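You operate a simulated robot arm through the tools that you are given. There is no shell and no other tool.

You are at the controls of a simulated robot arm. One attempt, no reset.

## Task
Check both green capsules on the check bench in the size gauge and sort them.
Fine: one already sits in the gauge; FULL goes in the green tray, LOW in the red tub; leave the blue block slid back.

The check looks at the end state, three seconds after you hand in, the way a careful person would. Anything else that was tipped, shoved, dropped, spilled or broken makes it a failure.

## Robot
A 7-joint arm with a two-finger parallel gripper, fixed in place. Base frame: the origin is on the floor under the middle of its stand, x ahead of it, y to its left, z up; the work surface is at about z = 860. Readings come in mm, degrees, newtons and seconds.
It reaches about 1247 mm from its shoulder. Its first joint turns from -132.0 to 132.0 degrees. Payload 3.91 kg.
The TCP is the grasp point between the finger pads, 30 mm short of the fingertips. In the tool frame z runs along the fingers and y along their closing line. The gripper opens to 110 mm. The fingers are 20 mm wide and 10 mm thick; the gripper's body (48 by 112 mm) begins 55 mm behind the TCP.
Orientation is that of the tool frame in the base frame, as [roll, pitch, yaw] about the fixed x, y, z axes, in that order (R = Rz(yaw) Ry(pitch) Rx(roll)). With the fingers straight down and closing along the base's y, the tool's x points along the base's -x, its y along +y and its z along -z.

## Interface
- The arm moves only by the tool servo_tool. Its argument "rows" is a list of rows, each a list of 7 numbers: the shift along the tool's x, y, z in mm, then the turn, a rotation vector about the tool's x, y, z in degrees, then the finger opening in mm, from 0 to 110. In form: [[dx, dy, dz, wx, wy, wz, claw], ...]. A call has 1 to 20 rows; each row shifts and turns the commanded pose from where the row before left it, along the tool's axes as they then stand. A row lasts 0.2 s, in which the tool goes at most 50 mm and 8.6 degrees; a call with a longer step from one row to the next is refused whole, and so is a gripper value outside its range. Where a pose cannot be reached the arm comes as near as it can. A force on the tool above 40 N (or 10 N above the force at the start of the call, whichever is more), or a blocked arm, ends the call early, and 0.2 s more pass. The fingers move at their own pace (about 108 mm/s each) and stop on an object; they squeeze with about 36 N. The grip force told is the motor's: it shows also when the fingers shut on nothing. Time passes only in rows, and 0.2 s behind the last, so rows that do not move let the fingers close. It gives the time, the measured TCP pose, the force on the tool (base axes), the opening and the grip force at its end, in the units of the frame above (readings bear some noise), with the torque about the TCP (base axes, N m) and any sound that the robot's microphone picked up.
- Cameras (640 x 400 px; columns grow to the right, rows downward): "scene" is fixed at [51.3, 650.8, 1446.4]; the picture's right is [0.38, -0.92, 0.00], its down [-0.73, -0.30, -0.62] and it looks along [0.57, 0.24, -0.79] (base axes); focal length 245 px, centre (320, 200). "wrist" rides on the gripper at [72, 17, -103] in the tool frame; the picture's right is [-0.23, 0.97, 0.00], its down [-0.76, -0.18, -0.62] and it looks along [-0.61, -0.14, 0.78] (tool axes); focal length 222 px, centre (320, 200). There is no depth. A picture from a camera that has moved, and an enlarged one, comes with that camera's place and axes in the base frame and with its lens.
- snapshot(camera): a new picture of that camera. No time passes.
- zoom(camera, box): a new picture of the part [left, top, right, bottom] of that camera's present view, enlarged. No time passes.
- job_done(): hands the job in; it is judged then, once.

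Nothing tells you positions but the pictures and the camera data. Unless the task says otherwise, let go and move clear before handing in.

The tools are called as name(argument=value, ...) on one line, values as JSON. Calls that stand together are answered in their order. servo_tool: Moves the arm, as the interface text tells. Its arguments: {"type":"object","properties":{"rows":{"type":"array"}},"required":["rows"]} The other tools are called the same way: snapshot (camera) takes a picture; zoom (camera, box) takes an enlarged picture of a part of a camera's view; job_done () hands the job in.

At the start:

```text
time_s: 0.0
tool_pos: [390.6, 498.9, 1219.8]
tcp_rot: [-179.9, 0.0, -180.0]
contact_force: [-0.5, 0.0, -0.5]
torque: [0.02, -0.01, 0.03]
gripper_width: 109.9
grip_force: 0.0
```

scene: 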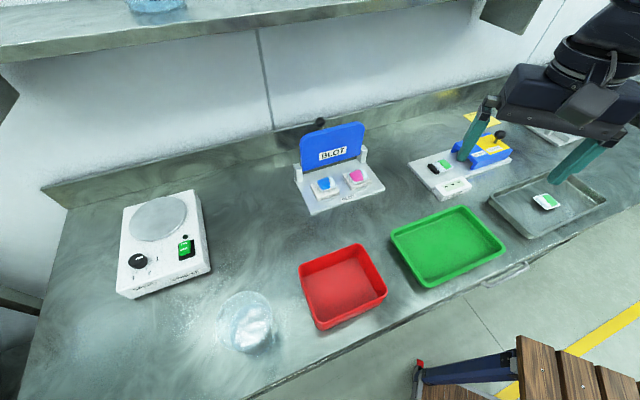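
wrist: 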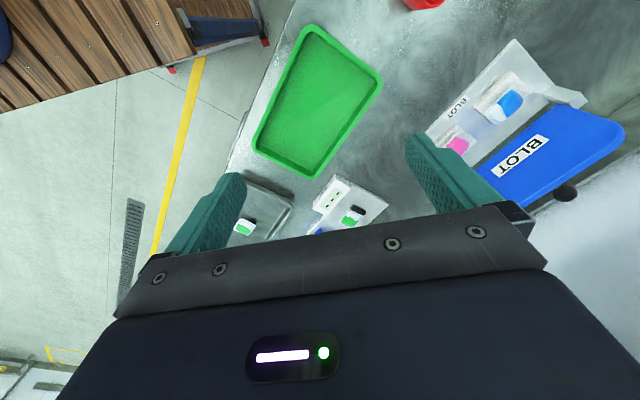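

I see a bench with a green tray, a red tub, a BLOT station, a gauge with a blue slide block, and a grey tray holding a capsule. I'll zoom in on the gauge and the grey tray for detail before I move.

zoom(camera="scene", box=[400, 100, 540, 210])

zoom(camera="scene", box=[480, 140, 640, 250])

zoom(camera="wrist", box=[220, 160, 400, 260])

zoom(camera="scene", box=[280, 100, 400, 220])

```text
3.64 times, centred on (470, 155) of scene
camera zoom: at [51.3, 650.8, 1446.4], right [0.38, -0.92, 0.0], down [-0.73, -0.3, -0.62], along [0.57, 0.24, -0.79], focal length 892 px, centre (-226, 364)
```

zoom: 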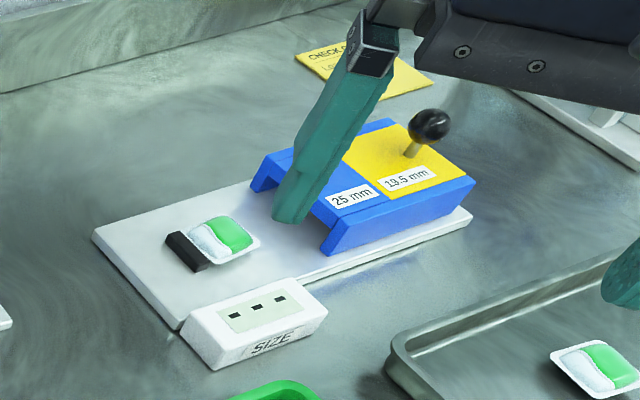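

```text
3.64 times, centred on (560, 195) of scene
camera zoom: at [51.3, 650.8, 1446.4], right [0.38, -0.92, 0.0], down [-0.73, -0.3, -0.62], along [0.57, 0.24, -0.79], focal length 892 px, centre (-553, 218)
```

zoom: 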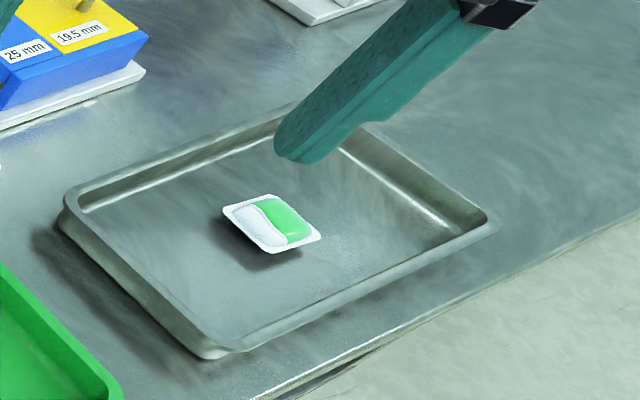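

```text
3.56 times, centred on (310, 210) of wrist
camera zoom: at [315.0, 515.7, 1323.2], right [0.23, 0.97, 0.0], down [0.76, -0.18, 0.62], along [0.61, -0.14, -0.78], focal length 790 px, centre (356, 164)
```

zoom: 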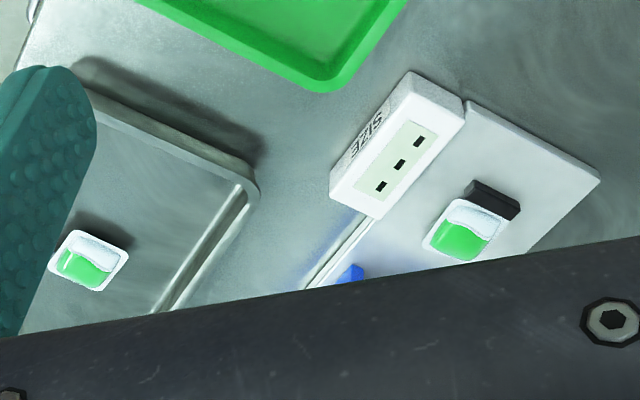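

```text
3.33 times, centred on (340, 160) of scene
camera zoom: at [51.3, 650.8, 1446.4], right [0.38, -0.92, 0.0], down [-0.73, -0.3, -0.62], along [0.57, 0.24, -0.79], focal length 817 px, centre (253, 333)
```

zoom: 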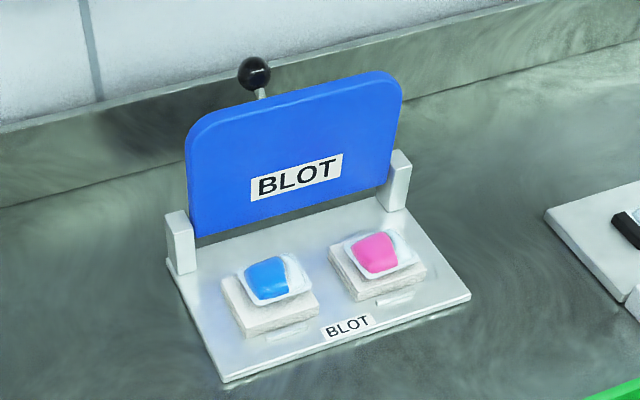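

The capsule in the gauge is at about (742, 507), and the one in the grey tray is at about (719, 206). My gripper blocks the view of a yellow note behind the gauge, so I'll swing the arm toward -y to read it.

servo_tool(rows=[[0, -40, 0, 0, 0, 0, 110], [0, -50, 0, 0, 0, 0, 110], [0, -50, 0, 0, 0, 0, 110], [0, -50, 0, 0, 0, 0, 110], [0, -50, 0, 0, 0, 0, 110], [0, -40, 0, 0, 0, 0, 110]])

zoom(camera="scene", box=[400, 80, 560, 210])

zoom(camera="scene", box=[450, 100, 530, 150])

snapshot(camera="scene")

snapshot(camera="wrist")

```text
time_s: 1.4
tool_pos: [387.5, 221.2, 1220.2]
tcp_rot: [180.0, 0.0, 180.0]
contact_force: [1.4, -0.7, -0.7]
torque: [-0.02, -0.02, 0.0]
gripper_width: 109.8
grip_force: 0.1
```

```text
3.08 times, centred on (480, 145) of scene
camera zoom: at [51.3, 650.8, 1446.4], right [0.38, -0.92, 0.0], down [-0.73, -0.3, -0.62], along [0.57, 0.24, -0.79], focal length 754 px, centre (-172, 369)
```

zoom: 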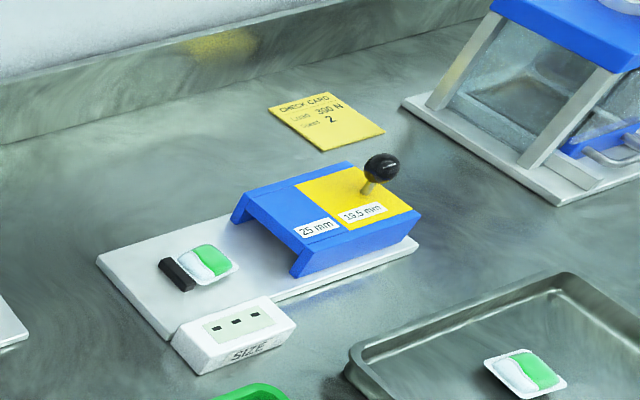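

```text
8.00 times, centred on (490, 125) of scene
camera zoom: at [51.3, 650.8, 1446.4], right [0.38, -0.92, 0.0], down [-0.73, -0.3, -0.62], along [0.57, 0.24, -0.79], focal length 1962 px, centre (-1040, 800)
```

zoom: 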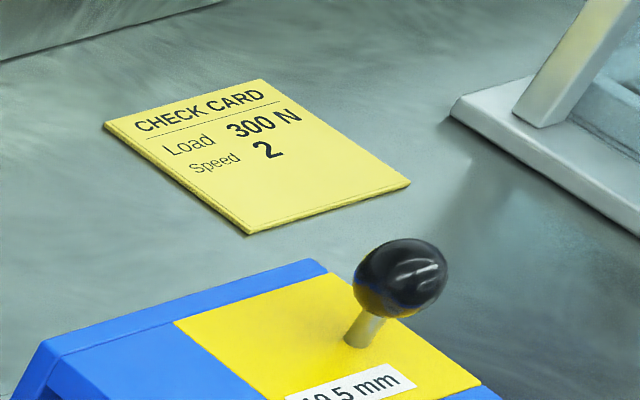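

```text
taken
```

scene: 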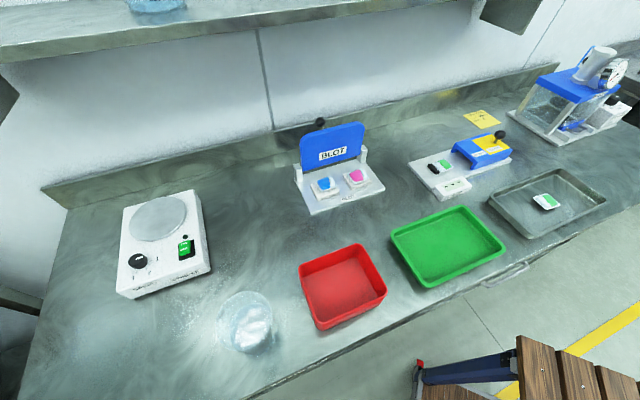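

```text
taken
camera wrist: at [314.2, 237.4, 1323.6], right [0.23, 0.97, 0.0], down [0.76, -0.18, 0.62], along [0.61, -0.14, -0.78], focal length 222 px, centre (320, 200)
```

wrist: 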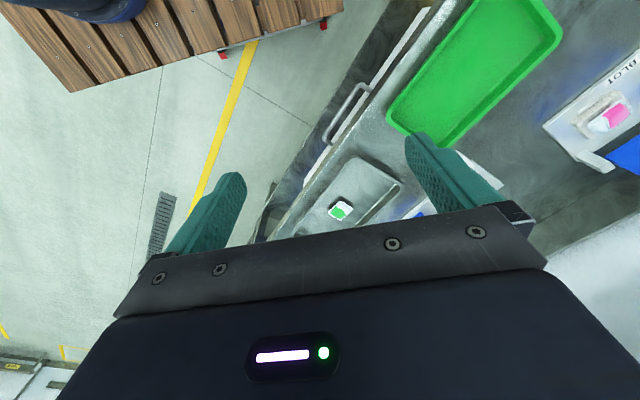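

The card behind the gauge is a "CHECK CARD, Load 300 N, Speed 2". It belongs to the load tester, not to this gauge. I'll move above the gauge and turn the hand to line up with it, so the wrist camera gets a close look.

servo_tool(rows=[[-39.2, 22.1, 13.3, 0, 0, 0, 110], [-39.2, 22.1, 13.3, 0, 0, 0, 110], [-39.2, 22.1, 13.3, 0, 0, 0, 110], [-39.2, 22.1, 13.3, 0, 0, 0, 110], [-39.2, 22.1, 13.3, 0, 0, 0, 110], [-39.2, 22.1, 13.3, 0, 0, 0, 110], [-39.2, 22.1, 13.3, 0, 0, 0, 110], [-39.2, 22.1, 13.3, 0, 0, 0, 110], [-39.2, 22.1, 13.3, 0, 0, 0, 110], [0, 0, 0, 0, 0, -7.67, 110], [0, 0, 0, 0, 0, -7.67, 110], [0, 0, 0, 0, 0, -7.67, 110], [0, 0, 0, 0, 0, -7.67, 110], [0, 0, 0, 0, 0, -7.67, 110], [0, 0, 0, 0, 0, -7.67, 110]])

snapshot(camera="wrist")

snapshot(camera="scene")

```text
time_s: 4.6
tool_pos: [742.5, 417.5, 1098.7]
tcp_rot: [180.0, 0.0, -134.0]
contact_force: [-0.8, -0.6, 0.0]
torque: [-0.06, -0.03, 0.01]
gripper_width: 109.7
grip_force: 0.0
```

```text
taken
camera wrist: at [678.4, 377.7, 1202.9], right [-0.54, 0.84, 0.0], down [0.66, 0.43, 0.62], along [0.52, 0.34, -0.78], focal length 222 px, centre (320, 200)
```

wrist: 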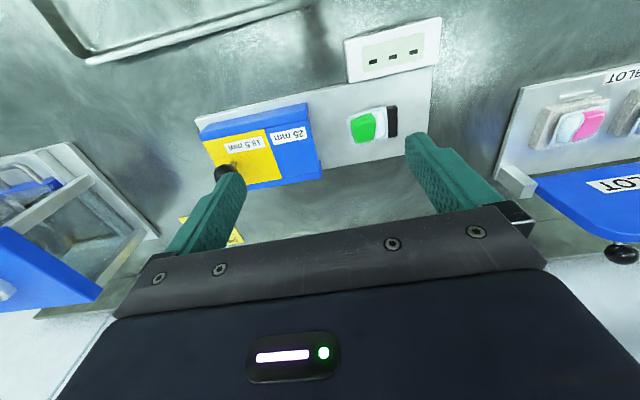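

```text
taken
```

scene: 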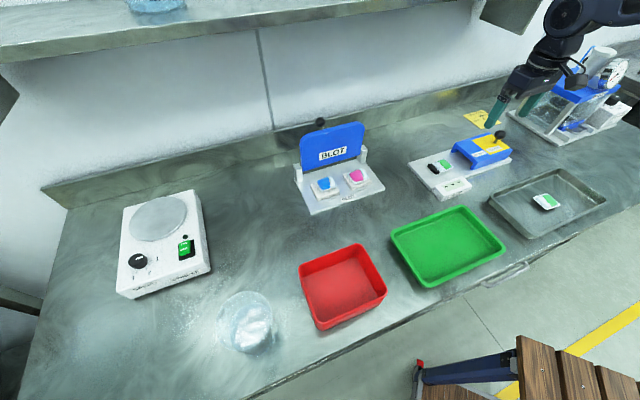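

The gauge is clear in the wrist view, with the stop, pod, bridge block, knob and display all visible. I'll zoom in to measure them.

zoom(camera="wrist", box=[180, 10, 450, 200])

zoom(camera="wrist", box=[320, 10, 450, 170])

zoom(camera="wrist", box=[180, 80, 330, 200])

zoom(camera="scene", box=[400, 110, 530, 210])

```text
2.11 times, centred on (315, 105) of wrist
camera zoom: at [678.4, 377.7, 1202.9], right [-0.54, 0.84, 0.0], down [0.66, 0.43, 0.62], along [0.52, 0.34, -0.78], focal length 468 px, centre (330, 400)
```

zoom: 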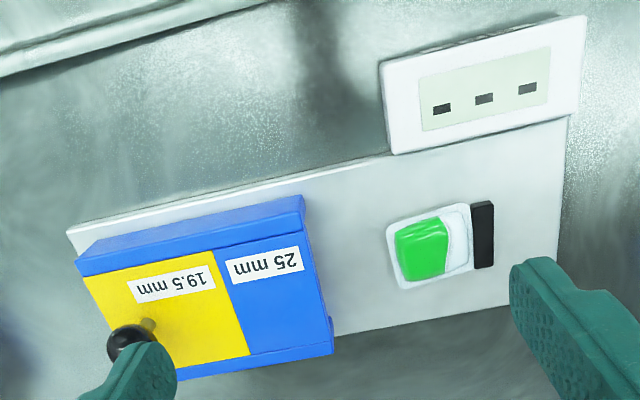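

```text
2.50 times, centred on (385, 90) of wrist
camera zoom: at [678.4, 377.7, 1202.9], right [-0.54, 0.84, 0.0], down [0.66, 0.43, 0.62], along [0.52, 0.34, -0.78], focal length 555 px, centre (158, 475)
```

zoom: 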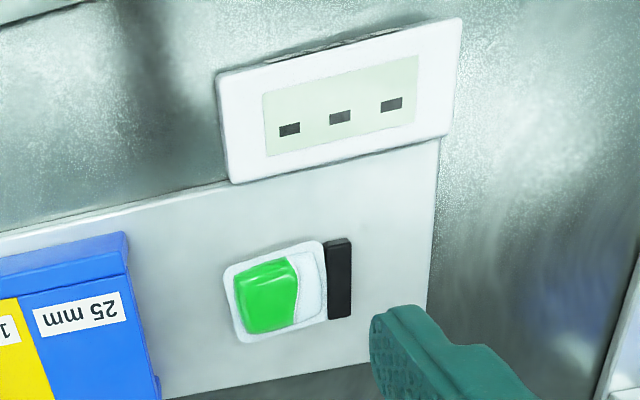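

```text
3.33 times, centred on (255, 140) of wrist
camera zoom: at [678.4, 377.7, 1202.9], right [-0.54, 0.84, 0.0], down [0.66, 0.43, 0.62], along [0.52, 0.34, -0.78], focal length 740 px, centre (537, 400)
```

zoom: 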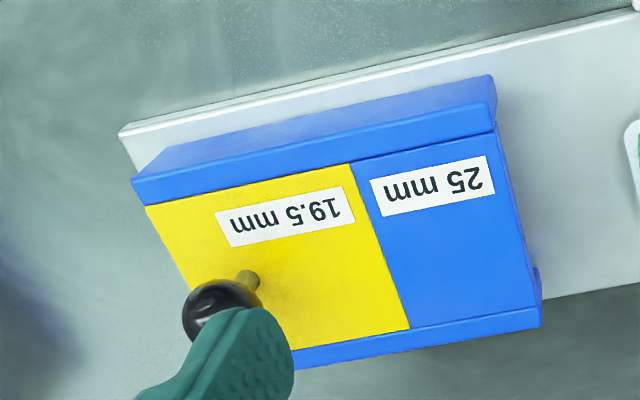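

```text
4.00 times, centred on (465, 160) of scene
camera zoom: at [51.3, 650.8, 1446.4], right [0.38, -0.92, 0.0], down [-0.73, -0.3, -0.62], along [0.57, 0.24, -0.79], focal length 981 px, centre (-260, 360)
```

zoom: 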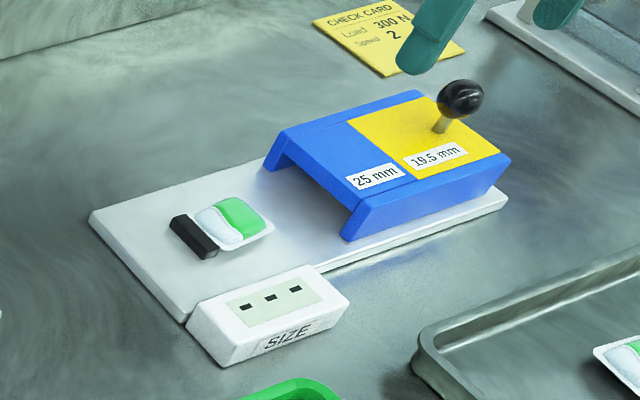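

The gauge's long axis points at about -45° in the base frame, the pod is near (740, 504), and the knob is near (880, 361) at about z 948. I'll move above the knob and check its position before touching it.

servo_tool(rows=[[-13.7, -34.5, 12.2, 0, 0, 0, 110], [-13.7, -34.5, 12.2, 0, 0, 0, 110], [-13.7, -34.5, 12.2, 0, 0, 0, 110], [-13.7, -34.5, 12.2, 0, 0, 0, 110], [0, 0, 0, 0, 0, 1.0, 80]])

snapshot(camera="wrist")

zoom(camera="scene", box=[400, 100, 540, 210])

```text
time_s: 5.8
tool_pos: [881.6, 359.3, 1049.0]
tcp_rot: [180.0, 0.0, -135.0]
contact_force: [0.1, 0.6, 1.0]
torque: [-0.02, -0.02, 0.0]
gripper_width: 79.8
grip_force: 0.1
```

```text
taken
camera wrist: at [817.2, 319.9, 1153.1], right [-0.53, 0.85, 0.0], down [0.66, 0.41, 0.62], along [0.53, 0.33, -0.78], focal length 222 px, centre (320, 200)
```

wrist: 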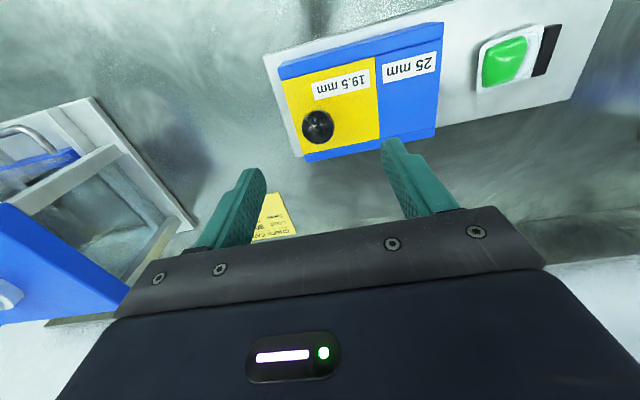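

```text
3.64 times, centred on (470, 155) of scene
camera zoom: at [51.3, 650.8, 1446.4], right [0.38, -0.92, 0.0], down [-0.73, -0.3, -0.62], along [0.57, 0.24, -0.79], focal length 892 px, centre (-226, 364)
```

zoom: 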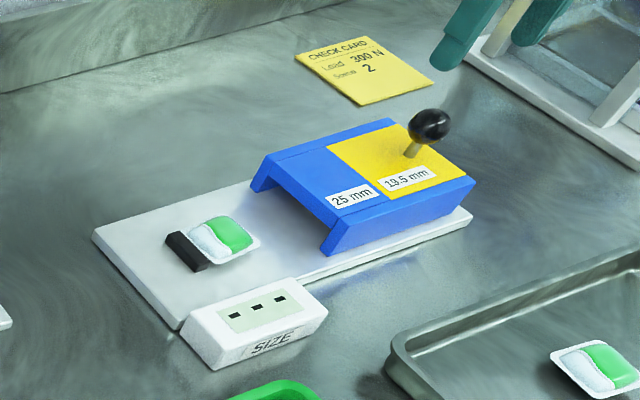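

The knob is almost directly below the TCP with its centre at about z 949, and it's about 32 mm across. I'll descend with the fingers on either side of it and close loosely, so they act as a fork.

servo_tool(rows=[[0, 0, 40, 0, 0, 0, 80], [0, 0, 35, 0, 0, 0, 80], [0, 0, 15, 0, 0, 0, 80], [0, 0, 0, 0, 0, 0, 60], [0, 0, 0, 0, 0, 0, 45], [0, 0, 0, 0, 0, 0, 38], [0, 0, 0, 0, 0, 0, 38]])

snapshot(camera="wrist")

zoom(camera="scene", box=[400, 100, 540, 210])

```text
time_s: 7.4
tool_pos: [877.9, 361.2, 961.0]
tcp_rot: [180.0, 0.0, -135.0]
contact_force: [-0.9, 0.2, -0.5]
torque: [0.01, 0.02, 0.01]
gripper_width: 38.0
grip_force: 0.0
```

```text
taken
camera wrist: at [812.6, 321.4, 1064.1], right [-0.53, 0.85, 0.0], down [0.66, 0.41, 0.62], along [0.53, 0.33, -0.78], focal length 222 px, centre (320, 200)
```

wrist: 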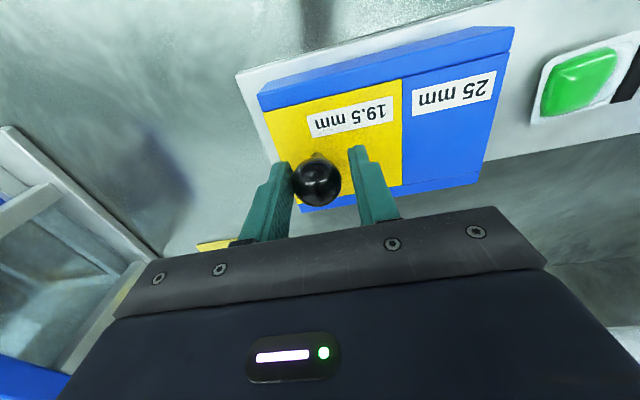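

```text
3.64 times, centred on (470, 155) of scene
camera zoom: at [51.3, 650.8, 1446.4], right [0.38, -0.92, 0.0], down [-0.73, -0.3, -0.62], along [0.57, 0.24, -0.79], focal length 892 px, centre (-226, 364)
```

zoom: 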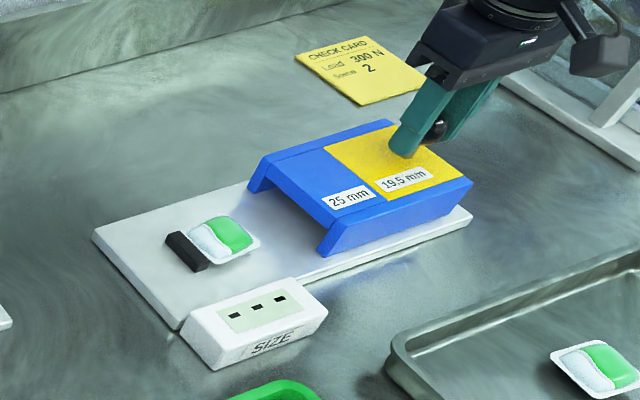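

The fork is around the 30 mm ball and no force shows. I'll slide the block toward the stop in small steps, watching the force and the display.

servo_tool(rows=[[0, 5, 0, 0, 0, 0, 36], [0, 8, 0, 0, 0, 0, 36], [0, 8, 0, 0, 0, 0, 36], [0, 8, 0, 0, 0, 0, 36], [0, 8, 0, 0, 0, 0, 36], [0, 8, 0, 0, 0, 0, 36]])

snapshot(camera="wrist")

zoom(camera="scene", box=[400, 100, 540, 210])

```text
time_s: 8.8
tool_pos: [848.2, 393.6, 960.9]
tcp_rot: [-180.0, 0.1, -135.0]
contact_force: [-0.1, -0.3, -0.6]
torque: [0.01, -0.03, 0.0]
gripper_width: 35.9
grip_force: 0.1
```

```text
taken
camera wrist: at [783.0, 353.7, 1064.8], right [-0.53, 0.85, 0.0], down [0.66, 0.41, 0.62], along [0.53, 0.33, -0.78], focal length 222 px, centre (320, 200)
```

wrist: 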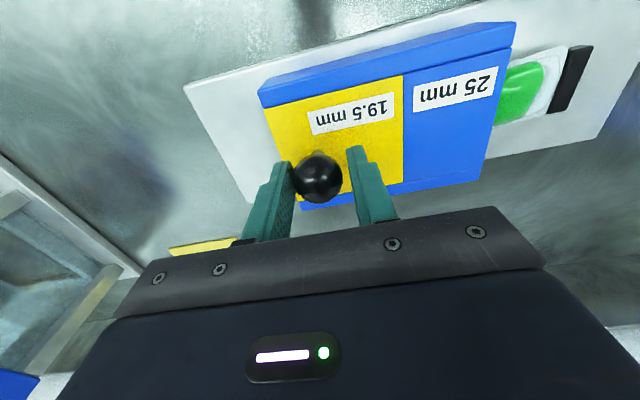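

```text
3.64 times, centred on (470, 155) of scene
camera zoom: at [51.3, 650.8, 1446.4], right [0.38, -0.92, 0.0], down [-0.73, -0.3, -0.62], along [0.57, 0.24, -0.79], focal length 892 px, centre (-226, 364)
```

zoom: 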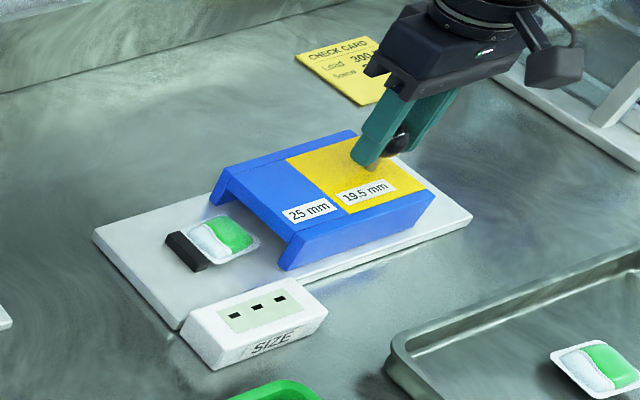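

The block slides freely with no force and is now reaching the pod. I'll keep going in small steps.

servo_tool(rows=[[0, 6, 0, 0, 0, 0, 36], [0, 6, 0, 0, 0, 0, 36], [0, 6, 0, 0, 0, 0, 36], [0, 6, 0, 0, 0, 0, 36], [0, 6, 0, 0, 0, 0, 36], [0, 6, 0, 0, 0, 0, 36]])

snapshot(camera="wrist")

zoom(camera="scene", box=[400, 100, 540, 210])

```text
time_s: 10.2
tool_pos: [823.5, 419.9, 960.0]
tcp_rot: [-180.0, 0.0, -134.9]
contact_force: [-1.0, 0.1, 0.2]
torque: [0.01, -0.02, 0.03]
gripper_width: 36.0
grip_force: 0.0
```

```text
taken
camera wrist: at [757.6, 380.1, 1064.2], right [-0.53, 0.85, 0.0], down [0.66, 0.41, 0.62], along [0.53, 0.33, -0.78], focal length 222 px, centre (320, 200)
```

wrist: 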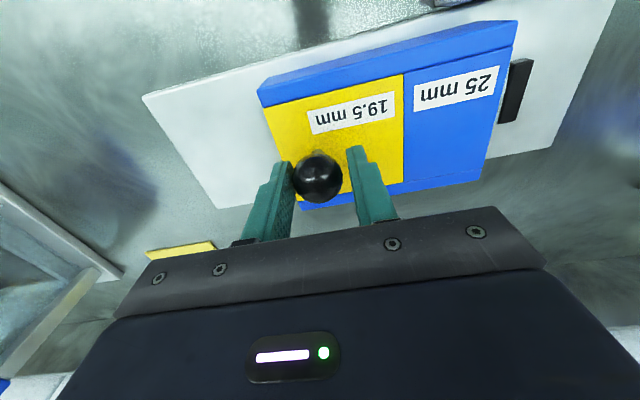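

```text
3.64 times, centred on (470, 155) of scene
camera zoom: at [51.3, 650.8, 1446.4], right [0.38, -0.92, 0.0], down [-0.73, -0.3, -0.62], along [0.57, 0.24, -0.79], focal length 892 px, centre (-226, 364)
```

zoom: 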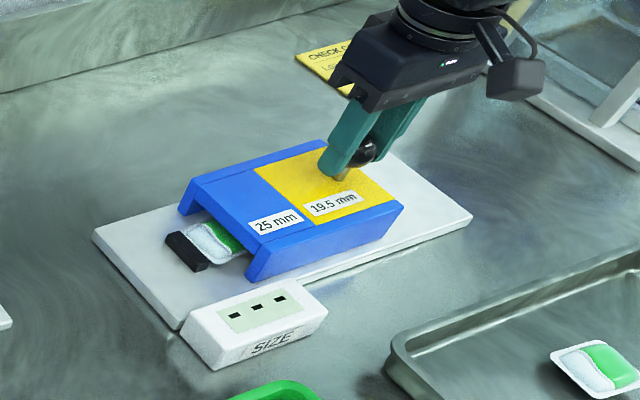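

The 25 mm section is passing over the pod without contact. I'll slow down here, because the step to 19.5 mm is next.

servo_tool(rows=[[0, 4, 0, 0, 0, 0, 36], [0, 4, 0, 0, 0, 0, 36], [0, 4, 0, 0, 0, 0, 36], [0, 4, 0, 0, 0, 0, 36], [0, 4, 0, 0, 0, 0, 36]])

snapshot(camera="wrist")

zoom(camera="scene", box=[400, 100, 540, 210])

```text
time_s: 11.4
tool_pos: [807.7, 431.9, 962.1]
tcp_rot: [180.0, 0.0, -135.0]
contact_force: [1.0, -0.4, 0.6]
torque: [-0.01, -0.01, 0.0]
gripper_width: 36.1
grip_force: 0.2
```

```text
taken
camera wrist: at [743.4, 392.9, 1064.8], right [-0.53, 0.85, 0.0], down [0.66, 0.41, 0.62], along [0.53, 0.33, -0.78], focal length 222 px, centre (320, 200)
```

wrist: 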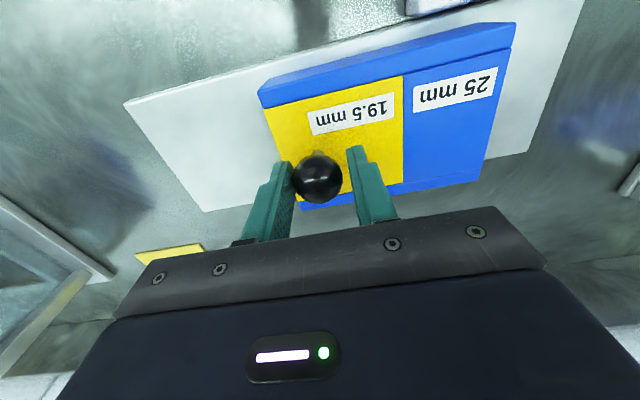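

```text
3.64 times, centred on (470, 155) of scene
camera zoom: at [51.3, 650.8, 1446.4], right [0.38, -0.92, 0.0], down [-0.73, -0.3, -0.62], along [0.57, 0.24, -0.79], focal length 892 px, centre (-226, 364)
```

zoom: 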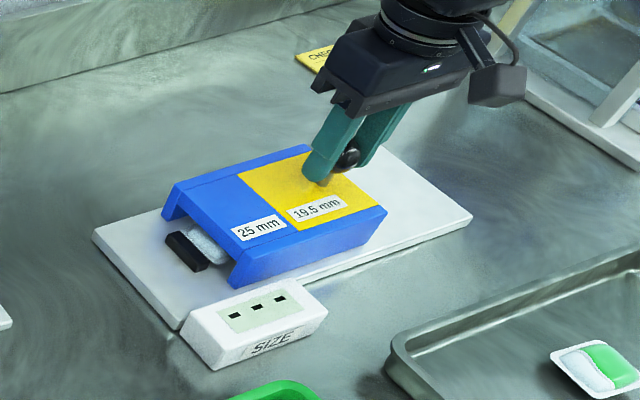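

Still no contact, with about 100 mm travelled. I'll go on in 3 mm steps.

servo_tool(rows=[[0, 3, 0, 0, 0, 0, 36], [0, 3, 0, 0, 0, 0, 36], [0, 3, 0, 0, 0, 0, 36], [0, 3, 0, 0, 0, 0, 36]])

zoom(camera="scene", box=[400, 100, 540, 210])

zoom(camera="wrist", box=[220, 0, 560, 220])

```text
time_s: 12.4
tool_pos: [799.2, 439.5, 961.7]
tcp_rot: [-180.0, 0.0, -135.1]
contact_force: [0.3, 0.8, 0.3]
torque: [0.01, 0.02, 0.05]
gripper_width: 36.0
grip_force: 0.3
```

```text
3.64 times, centred on (470, 155) of scene
camera zoom: at [51.3, 650.8, 1446.4], right [0.38, -0.92, 0.0], down [-0.73, -0.3, -0.62], along [0.57, 0.24, -0.79], focal length 892 px, centre (-226, 364)
```

zoom: 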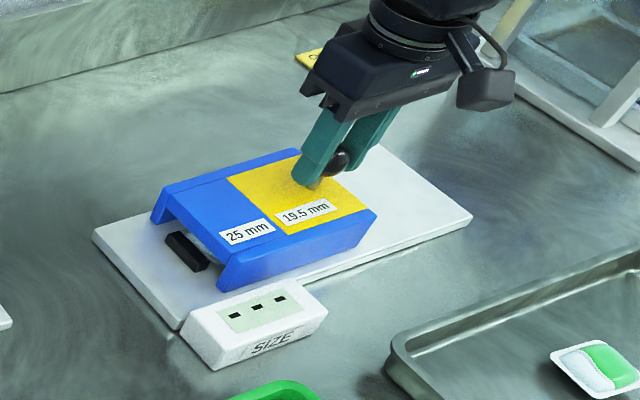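

```text
1.82 times, centred on (390, 110) of wrist
camera zoom: at [734.3, 401.0, 1065.1], right [-0.53, 0.85, 0.0], down [0.66, 0.41, 0.62], along [0.53, 0.33, -0.78], focal length 404 px, centre (193, 364)
```

zoom: 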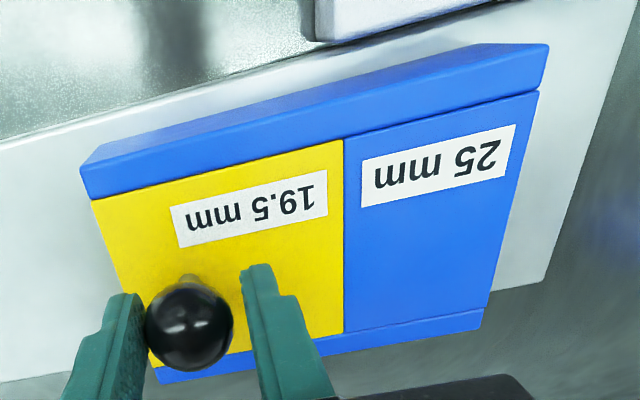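

servo_tool(rows=[[0, 3, 0, 0, 0, 0, 36], [0, 3, 0, 0, 0, 0, 36], [0, 3, 0, 0, 0, 0, 36]])

zoom(camera="scene", box=[400, 100, 540, 210])

zoom(camera="wrist", box=[220, 0, 560, 220])

```text
time_s: 13.2
tool_pos: [793.7, 447.4, 961.3]
tcp_rot: [179.9, 0.1, -134.9]
contact_force: [0.1, -0.7, -0.3]
torque: [-0.03, 0.02, -0.01]
gripper_width: 36.0
grip_force: 0.0
```

```text
3.64 times, centred on (470, 155) of scene
camera zoom: at [51.3, 650.8, 1446.4], right [0.38, -0.92, 0.0], down [-0.73, -0.3, -0.62], along [0.57, 0.24, -0.79], focal length 892 px, centre (-226, 364)
```

zoom: 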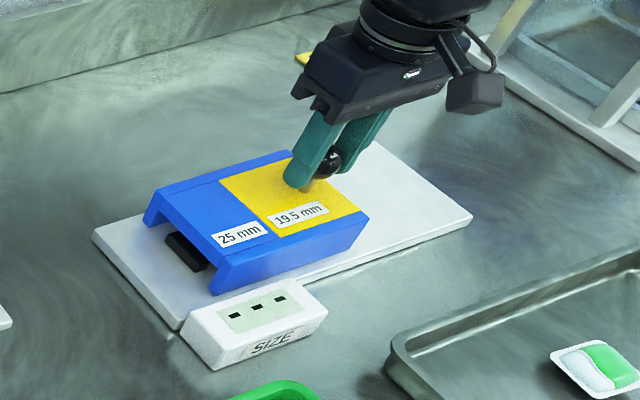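

```text
1.82 times, centred on (390, 110) of wrist
camera zoom: at [728.8, 407.5, 1064.5], right [-0.53, 0.85, 0.0], down [0.66, 0.41, 0.62], along [0.53, 0.33, -0.78], focal length 404 px, centre (193, 364)
```

zoom: 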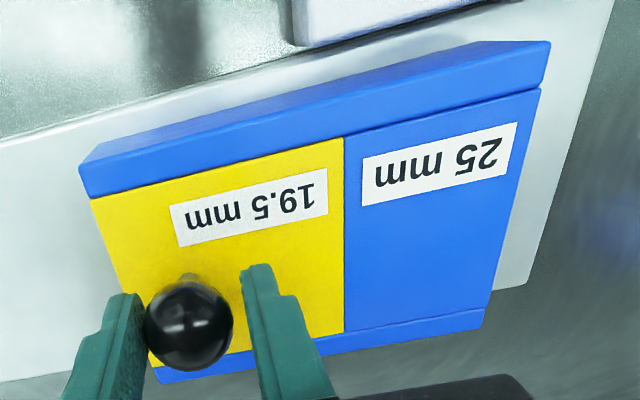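

servo_tool(rows=[[0, 2, 0, 0, 0, 0, 36], [0, 2, 0, 0, 0, 0, 36], [0, 2, 0, 0, 0, 0, 36]])

zoom(camera="scene", box=[400, 100, 540, 210])

zoom(camera="wrist", box=[220, 0, 560, 220])

```text
time_s: 14.0
tool_pos: [788.1, 451.4, 961.8]
tcp_rot: [180.0, 0.0, -135.0]
contact_force: [1.4, -0.3, -0.9]
torque: [-0.02, 0.0, 0.03]
gripper_width: 35.9
grip_force: 0.2
```

```text
3.64 times, centred on (470, 155) of scene
camera zoom: at [51.3, 650.8, 1446.4], right [0.38, -0.92, 0.0], down [-0.73, -0.3, -0.62], along [0.57, 0.24, -0.79], focal length 892 px, centre (-226, 364)
```

zoom: 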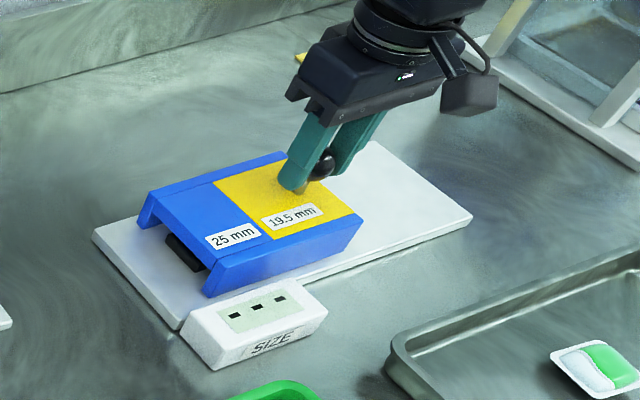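

```text
1.82 times, centred on (390, 110) of wrist
camera zoom: at [723.5, 411.8, 1065.2], right [-0.53, 0.85, 0.0], down [0.66, 0.41, 0.62], along [0.53, 0.33, -0.78], focal length 404 px, centre (193, 364)
```

zoom: 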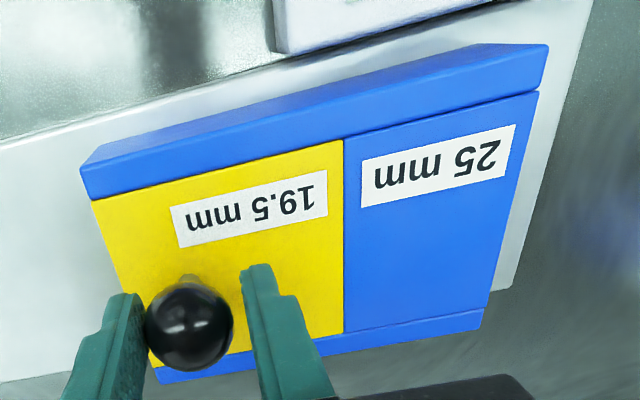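

servo_tool(rows=[[0, 2, 0, 0, 0, 0, 36], [0, 2, 0, 0, 0, 0, 36], [0, 2, 0, 0, 0, 0, 36], [0, 2, 0, 0, 0, 0, 36]])

zoom(camera="scene", box=[400, 100, 540, 210])

zoom(camera="wrist", box=[220, 0, 560, 220])

```text
time_s: 15.0
tool_pos: [782.8, 457.6, 960.4]
tcp_rot: [180.0, -0.1, -135.0]
contact_force: [0.1, -0.6, 0.6]
torque: [0.0, -0.02, 0.01]
gripper_width: 36.0
grip_force: 0.2
```

```text
3.64 times, centred on (470, 155) of scene
camera zoom: at [51.3, 650.8, 1446.4], right [0.38, -0.92, 0.0], down [-0.73, -0.3, -0.62], along [0.57, 0.24, -0.79], focal length 892 px, centre (-226, 364)
```

zoom: 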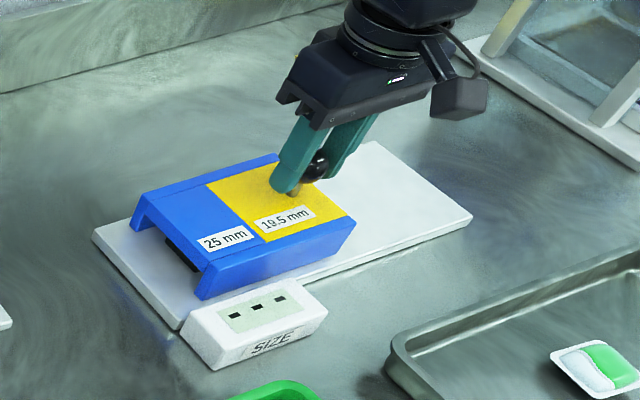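

```text
1.82 times, centred on (390, 110) of wrist
camera zoom: at [718.4, 417.8, 1063.9], right [-0.53, 0.85, 0.0], down [0.66, 0.41, 0.62], along [0.53, 0.33, -0.78], focal length 404 px, centre (193, 364)
```

zoom: 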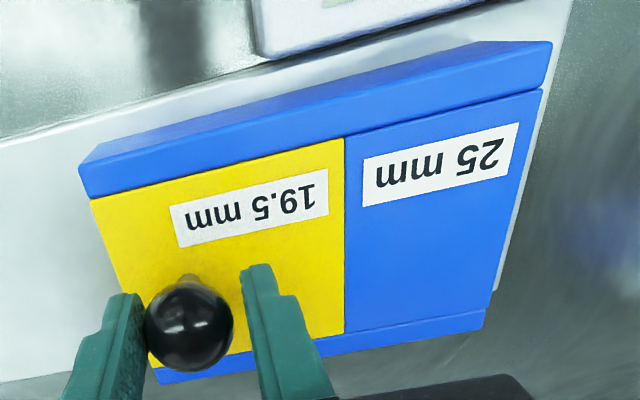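

servo_tool(rows=[[0, 2, 0, 0, 0, 0, 36], [0, 2, 0, 0, 0, 0, 36], [0, 2, 0, 0, 0, 0, 36], [0, 2, 0, 0, 0, 0, 36]])

zoom(camera="scene", box=[400, 100, 540, 210])

zoom(camera="wrist", box=[220, 0, 560, 220])

```text
time_s: 16.0
tool_pos: [776.3, 461.7, 961.4]
tcp_rot: [179.8, 0.1, -135.0]
contact_force: [0.4, -0.7, 0.3]
torque: [0.03, -0.03, 0.02]
gripper_width: 36.2
grip_force: 0.2
```

```text
3.64 times, centred on (470, 155) of scene
camera zoom: at [51.3, 650.8, 1446.4], right [0.38, -0.92, 0.0], down [-0.73, -0.3, -0.62], along [0.57, 0.24, -0.79], focal length 892 px, centre (-226, 364)
```

zoom: 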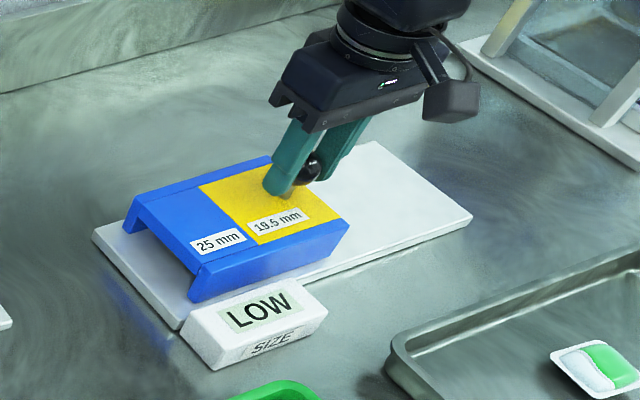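

```text
1.82 times, centred on (390, 110) of wrist
camera zoom: at [712.3, 423.0, 1064.1], right [-0.53, 0.85, 0.0], down [0.66, 0.41, 0.62], along [0.53, 0.33, -0.78], focal length 404 px, centre (193, 364)
```

zoom: 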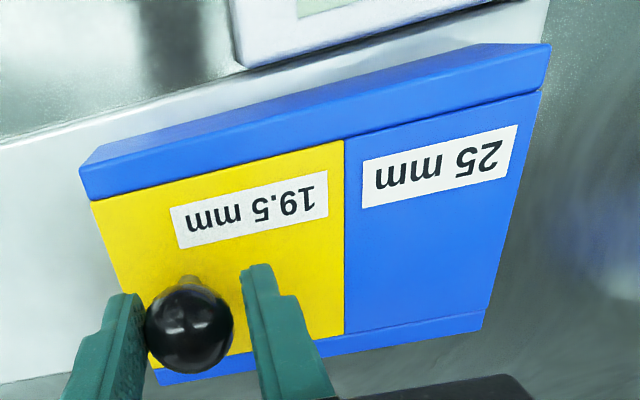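

The display now reads **LOW**, so this pod passed under the 19.5 mm section and goes in the red tub. I'll slide the block back to where it started.

servo_tool(rows=[[0, -5, 0, 0, 0, 0, 36], [0, -8, 0, 0, 0, 0, 36], [0, -8, 0, 0, 0, 0, 36], [0, -8, 0, 0, 0, 0, 36], [0, -8, 0, 0, 0, 0, 36], [0, -8, 0, 0, 0, 0, 36], [0, -8, 0, 0, 0, 0, 36], [0, -8, 0, 0, 0, 0, 36], [0, -8, 0, 0, 0, 0, 36], [0, -8, 0, 0, 0, 0, 36], [0, -8, 0, 0, 0, 0, 36], [0, -8, 0, 0, 0, 0, 36], [0, -8, 0, 0, 0, 0, 36], [0, -8, 0, 0, 0, 0, 36], [0, -8, 0, 0, 0, 0, 36], [0, -8, 0, 0, 0, 0, 36], [0, -8, 0, 0, 0, 0, 36], [0, -5, 0, 0, 0, 0, 36], [0, -4, 0, 0, 0, 0, 36]])

zoom(camera="scene", box=[400, 100, 540, 210])

snapshot(camera="wrist")

```text
time_s: 20.0
tool_pos: [878.7, 361.9, 960.4]
tcp_rot: [179.9, 0.0, -135.0]
contact_force: [-0.3, -0.4, -0.9]
torque: [0.0, 0.0, -0.02]
gripper_width: 36.1
grip_force: 0.2
```

```text
3.64 times, centred on (470, 155) of scene
camera zoom: at [51.3, 650.8, 1446.4], right [0.38, -0.92, 0.0], down [-0.73, -0.3, -0.62], along [0.57, 0.24, -0.79], focal length 892 px, centre (-226, 364)
```

zoom: 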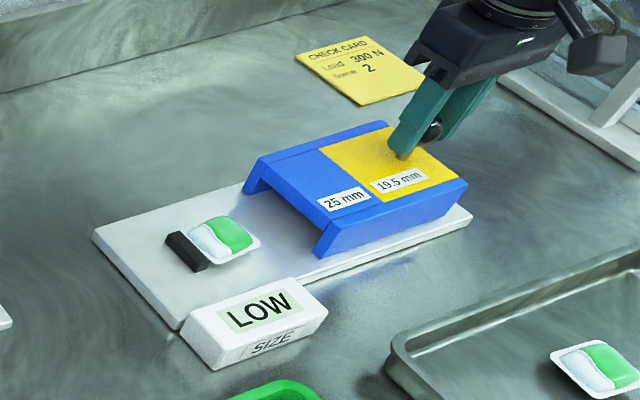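

```text
taken
camera wrist: at [813.6, 323.0, 1064.4], right [-0.53, 0.85, 0.0], down [0.66, 0.41, 0.62], along [0.53, 0.33, -0.78], focal length 222 px, centre (320, 200)
```

wrist: 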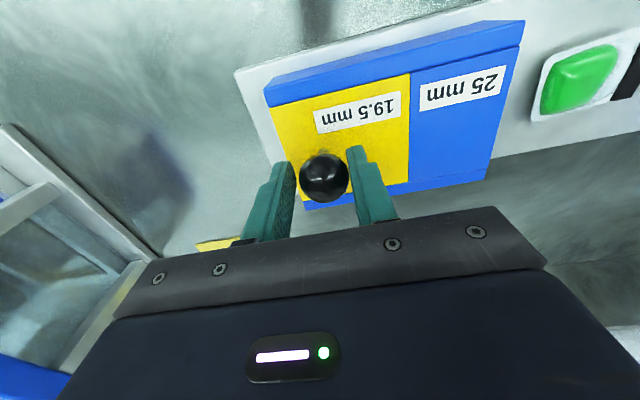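

The block is about 6 mm short of its original position. I'll nudge it the rest of the way in small steps.

servo_tool(rows=[[0, -2, 0, 0, 0, 0, 36], [0, -2, 0, 0, 0, 0, 36], [0, -2, 0, 0, 0, 0, 36], [0, -2, 0, 0, 0, 0, 36]])

zoom(camera="scene", box=[400, 100, 540, 210])

snapshot(camera="wrist")

```text
time_s: 21.0
tool_pos: [883.8, 357.6, 961.3]
tcp_rot: [-179.9, 0.0, -135.0]
contact_force: [-0.2, -0.5, -0.5]
torque: [0.04, 0.02, 0.03]
gripper_width: 36.2
grip_force: 0.2
```

```text
3.64 times, centred on (470, 155) of scene
camera zoom: at [51.3, 650.8, 1446.4], right [0.38, -0.92, 0.0], down [-0.73, -0.3, -0.62], along [0.57, 0.24, -0.79], focal length 892 px, centre (-226, 364)
```

zoom: 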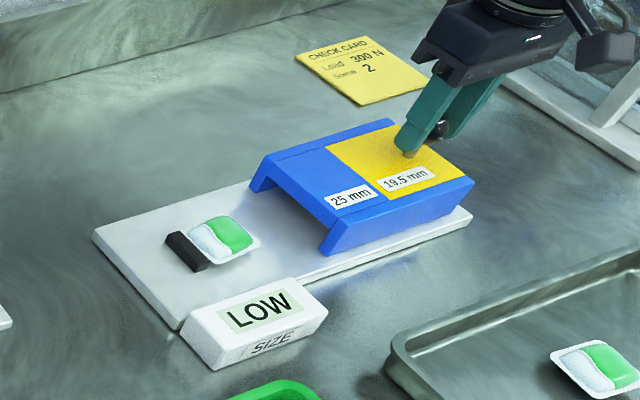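

```text
taken
camera wrist: at [818.8, 317.3, 1064.6], right [-0.53, 0.85, 0.0], down [0.66, 0.41, 0.62], along [0.53, 0.33, -0.78], focal length 222 px, centre (320, 200)
```

wrist: 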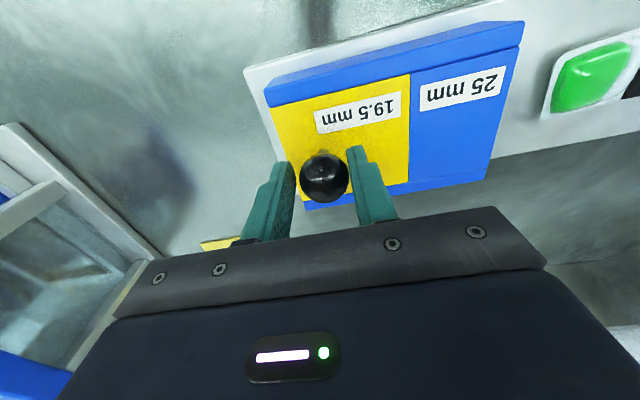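

The block is back in its original place. I'll open up, rise clear, turn the hand 90° and move above the gauged pod to look before grasping.

servo_tool(rows=[[0, 0, 0, 0, 0, 0, 60], [0, 0, -20, 0, 0, 0, 80], [0, 0, -40, 0, 0, 0, 80], [0, 0, -20, 0, 0, 8.2, 80], [0, 0, 0, 0, 0, 8.2, 80], [0, 0, 0, 0, 0, 8.2, 80], [0, 0, 0, 0, 0, 8.2, 80], [0, 0, 0, 0, 0, 8.2, 80], [0, 0, 0, 0, 0, 8.2, 80], [0, 0, 0, 0, 0, 8.2, 80], [0, 0, 0, 0, 0, 8.2, 80], [0, 0, 0, 0, 0, 8.2, 80], [0, 0, 0, 0, 0, 8.2, 80], [0, 0, 0, 0, 0, 8.0, 80], [41, 0.4, 0, 0, 0, 0, 80], [41, 0.4, 0, 0, 0, 0, 80], [41, 0.4, 0, 0, 0, 0, 80], [41, 0.4, 0, 0, 0, 0, 80], [40, 0.4, 0, 0, 0, 0, 80]])

snapshot(camera="wrist")

snapshot(camera="scene")

```text
time_s: 25.0
tool_pos: [739.5, 504.5, 1038.3]
tcp_rot: [179.9, 0.0, 135.0]
contact_force: [0.8, -0.6, -0.6]
torque: [0.07, 0.01, 0.02]
gripper_width: 80.1
grip_force: 0.2
```

```text
taken
camera wrist: at [697.9, 566.7, 1141.5], right [0.85, 0.53, 0.0], down [0.41, -0.66, 0.62], along [0.33, -0.53, -0.78], focal length 222 px, centre (320, 200)
```

wrist: 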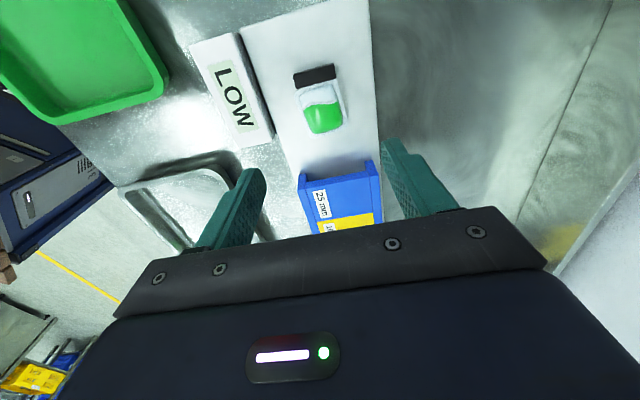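

```text
taken
```

scene: 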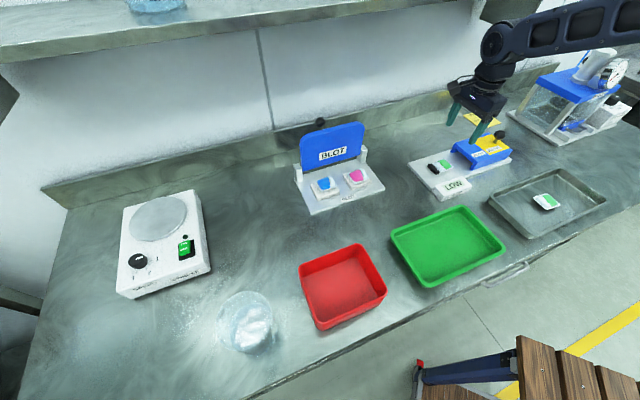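

zoom(camera="wrist", box=[240, 40, 400, 160])

zoom(camera="scene", box=[420, 145, 470, 185])

zoom(camera="scene", box=[515, 180, 575, 225])

```text
3.33 times, centred on (320, 100) of wrist
camera zoom: at [697.9, 566.7, 1141.5], right [0.85, 0.53, 0.0], down [0.41, -0.66, 0.62], along [0.33, -0.53, -0.78], focal length 740 px, centre (320, 533)
```

zoom: 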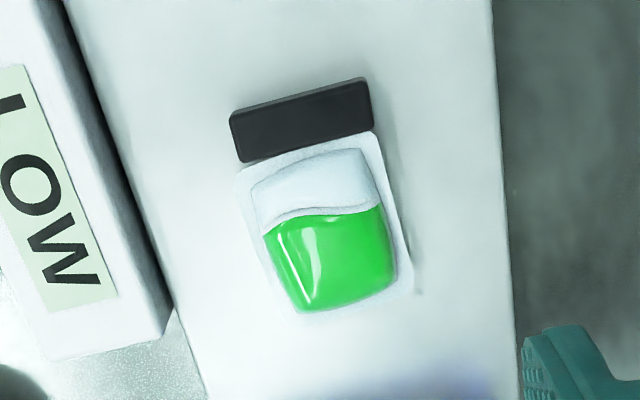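

```text
10.00 times, centred on (445, 165) of scene
camera zoom: at [51.3, 650.8, 1446.4], right [0.38, -0.92, 0.0], down [-0.73, -0.3, -0.62], along [0.57, 0.24, -0.79], focal length 2452 px, centre (-930, 550)
```

zoom: 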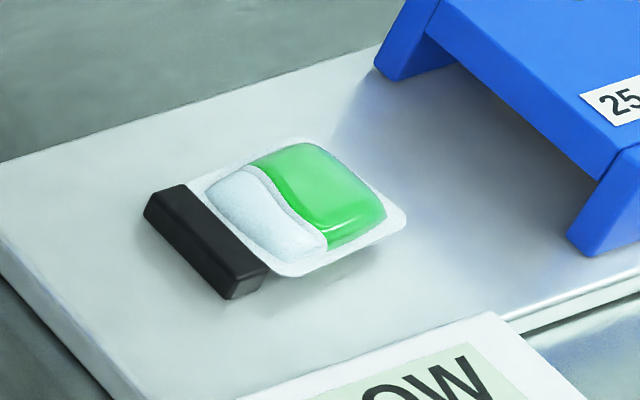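

```text
8.89 times, centred on (545, 202) of scene
camera zoom: at [51.3, 650.8, 1446.4], right [0.38, -0.92, 0.0], down [-0.73, -0.3, -0.62], along [0.57, 0.24, -0.79], focal length 2179 px, centre (-1680, 178)
```

zoom: 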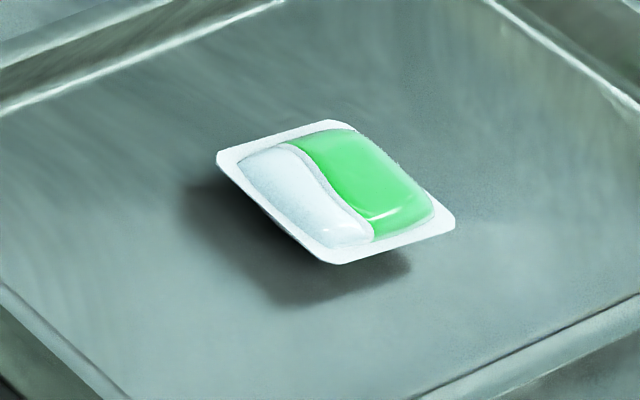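

The flange is about 48–52 mm square, its edges sit at about z 880, and it lines up with the stop. I'll descend over the pod with the fingers straddling it across the gauge, clear of the display, and stop just short.

servo_tool(rows=[[-3, 0, 40, 0, 0, 0, 78], [0, 0, 40, 0, 0, 0, 78], [0, 0, 25, 0, 0, 0, 78], [0, 0, 12, 0, 0, 0, 78], [0, 0, 5, 0, 0, 0, 78]])

snapshot(camera="wrist")

zoom(camera="scene", box=[400, 100, 540, 210])

```text
time_s: 26.2
tool_pos: [743.2, 500.9, 920.6]
tcp_rot: [-179.9, 0.0, 135.0]
contact_force: [-0.4, 0.4, 0.4]
torque: [0.01, 0.0, -0.05]
gripper_width: 77.7
grip_force: 0.1
```

```text
taken
camera wrist: at [701.7, 563.8, 1023.7], right [0.85, 0.53, 0.0], down [0.41, -0.66, 0.62], along [0.33, -0.53, -0.78], focal length 222 px, centre (320, 200)
```

wrist: 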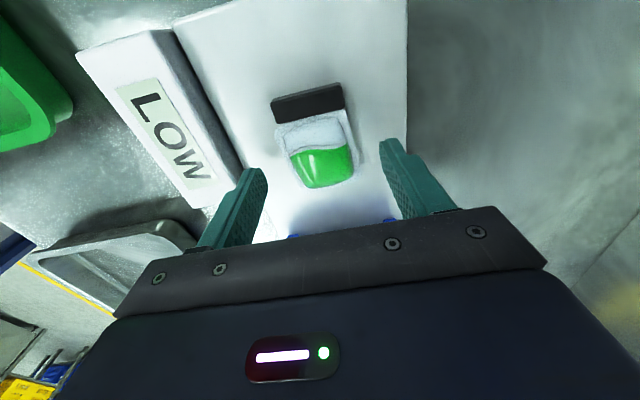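

```text
3.64 times, centred on (470, 155) of scene
camera zoom: at [51.3, 650.8, 1446.4], right [0.38, -0.92, 0.0], down [-0.73, -0.3, -0.62], along [0.57, 0.24, -0.79], focal length 892 px, centre (-226, 364)
```

zoom: 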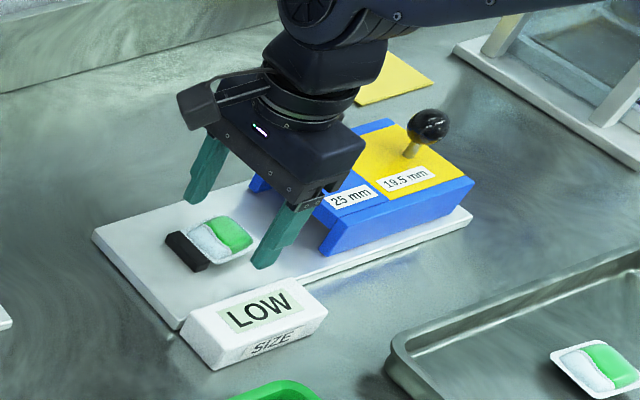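

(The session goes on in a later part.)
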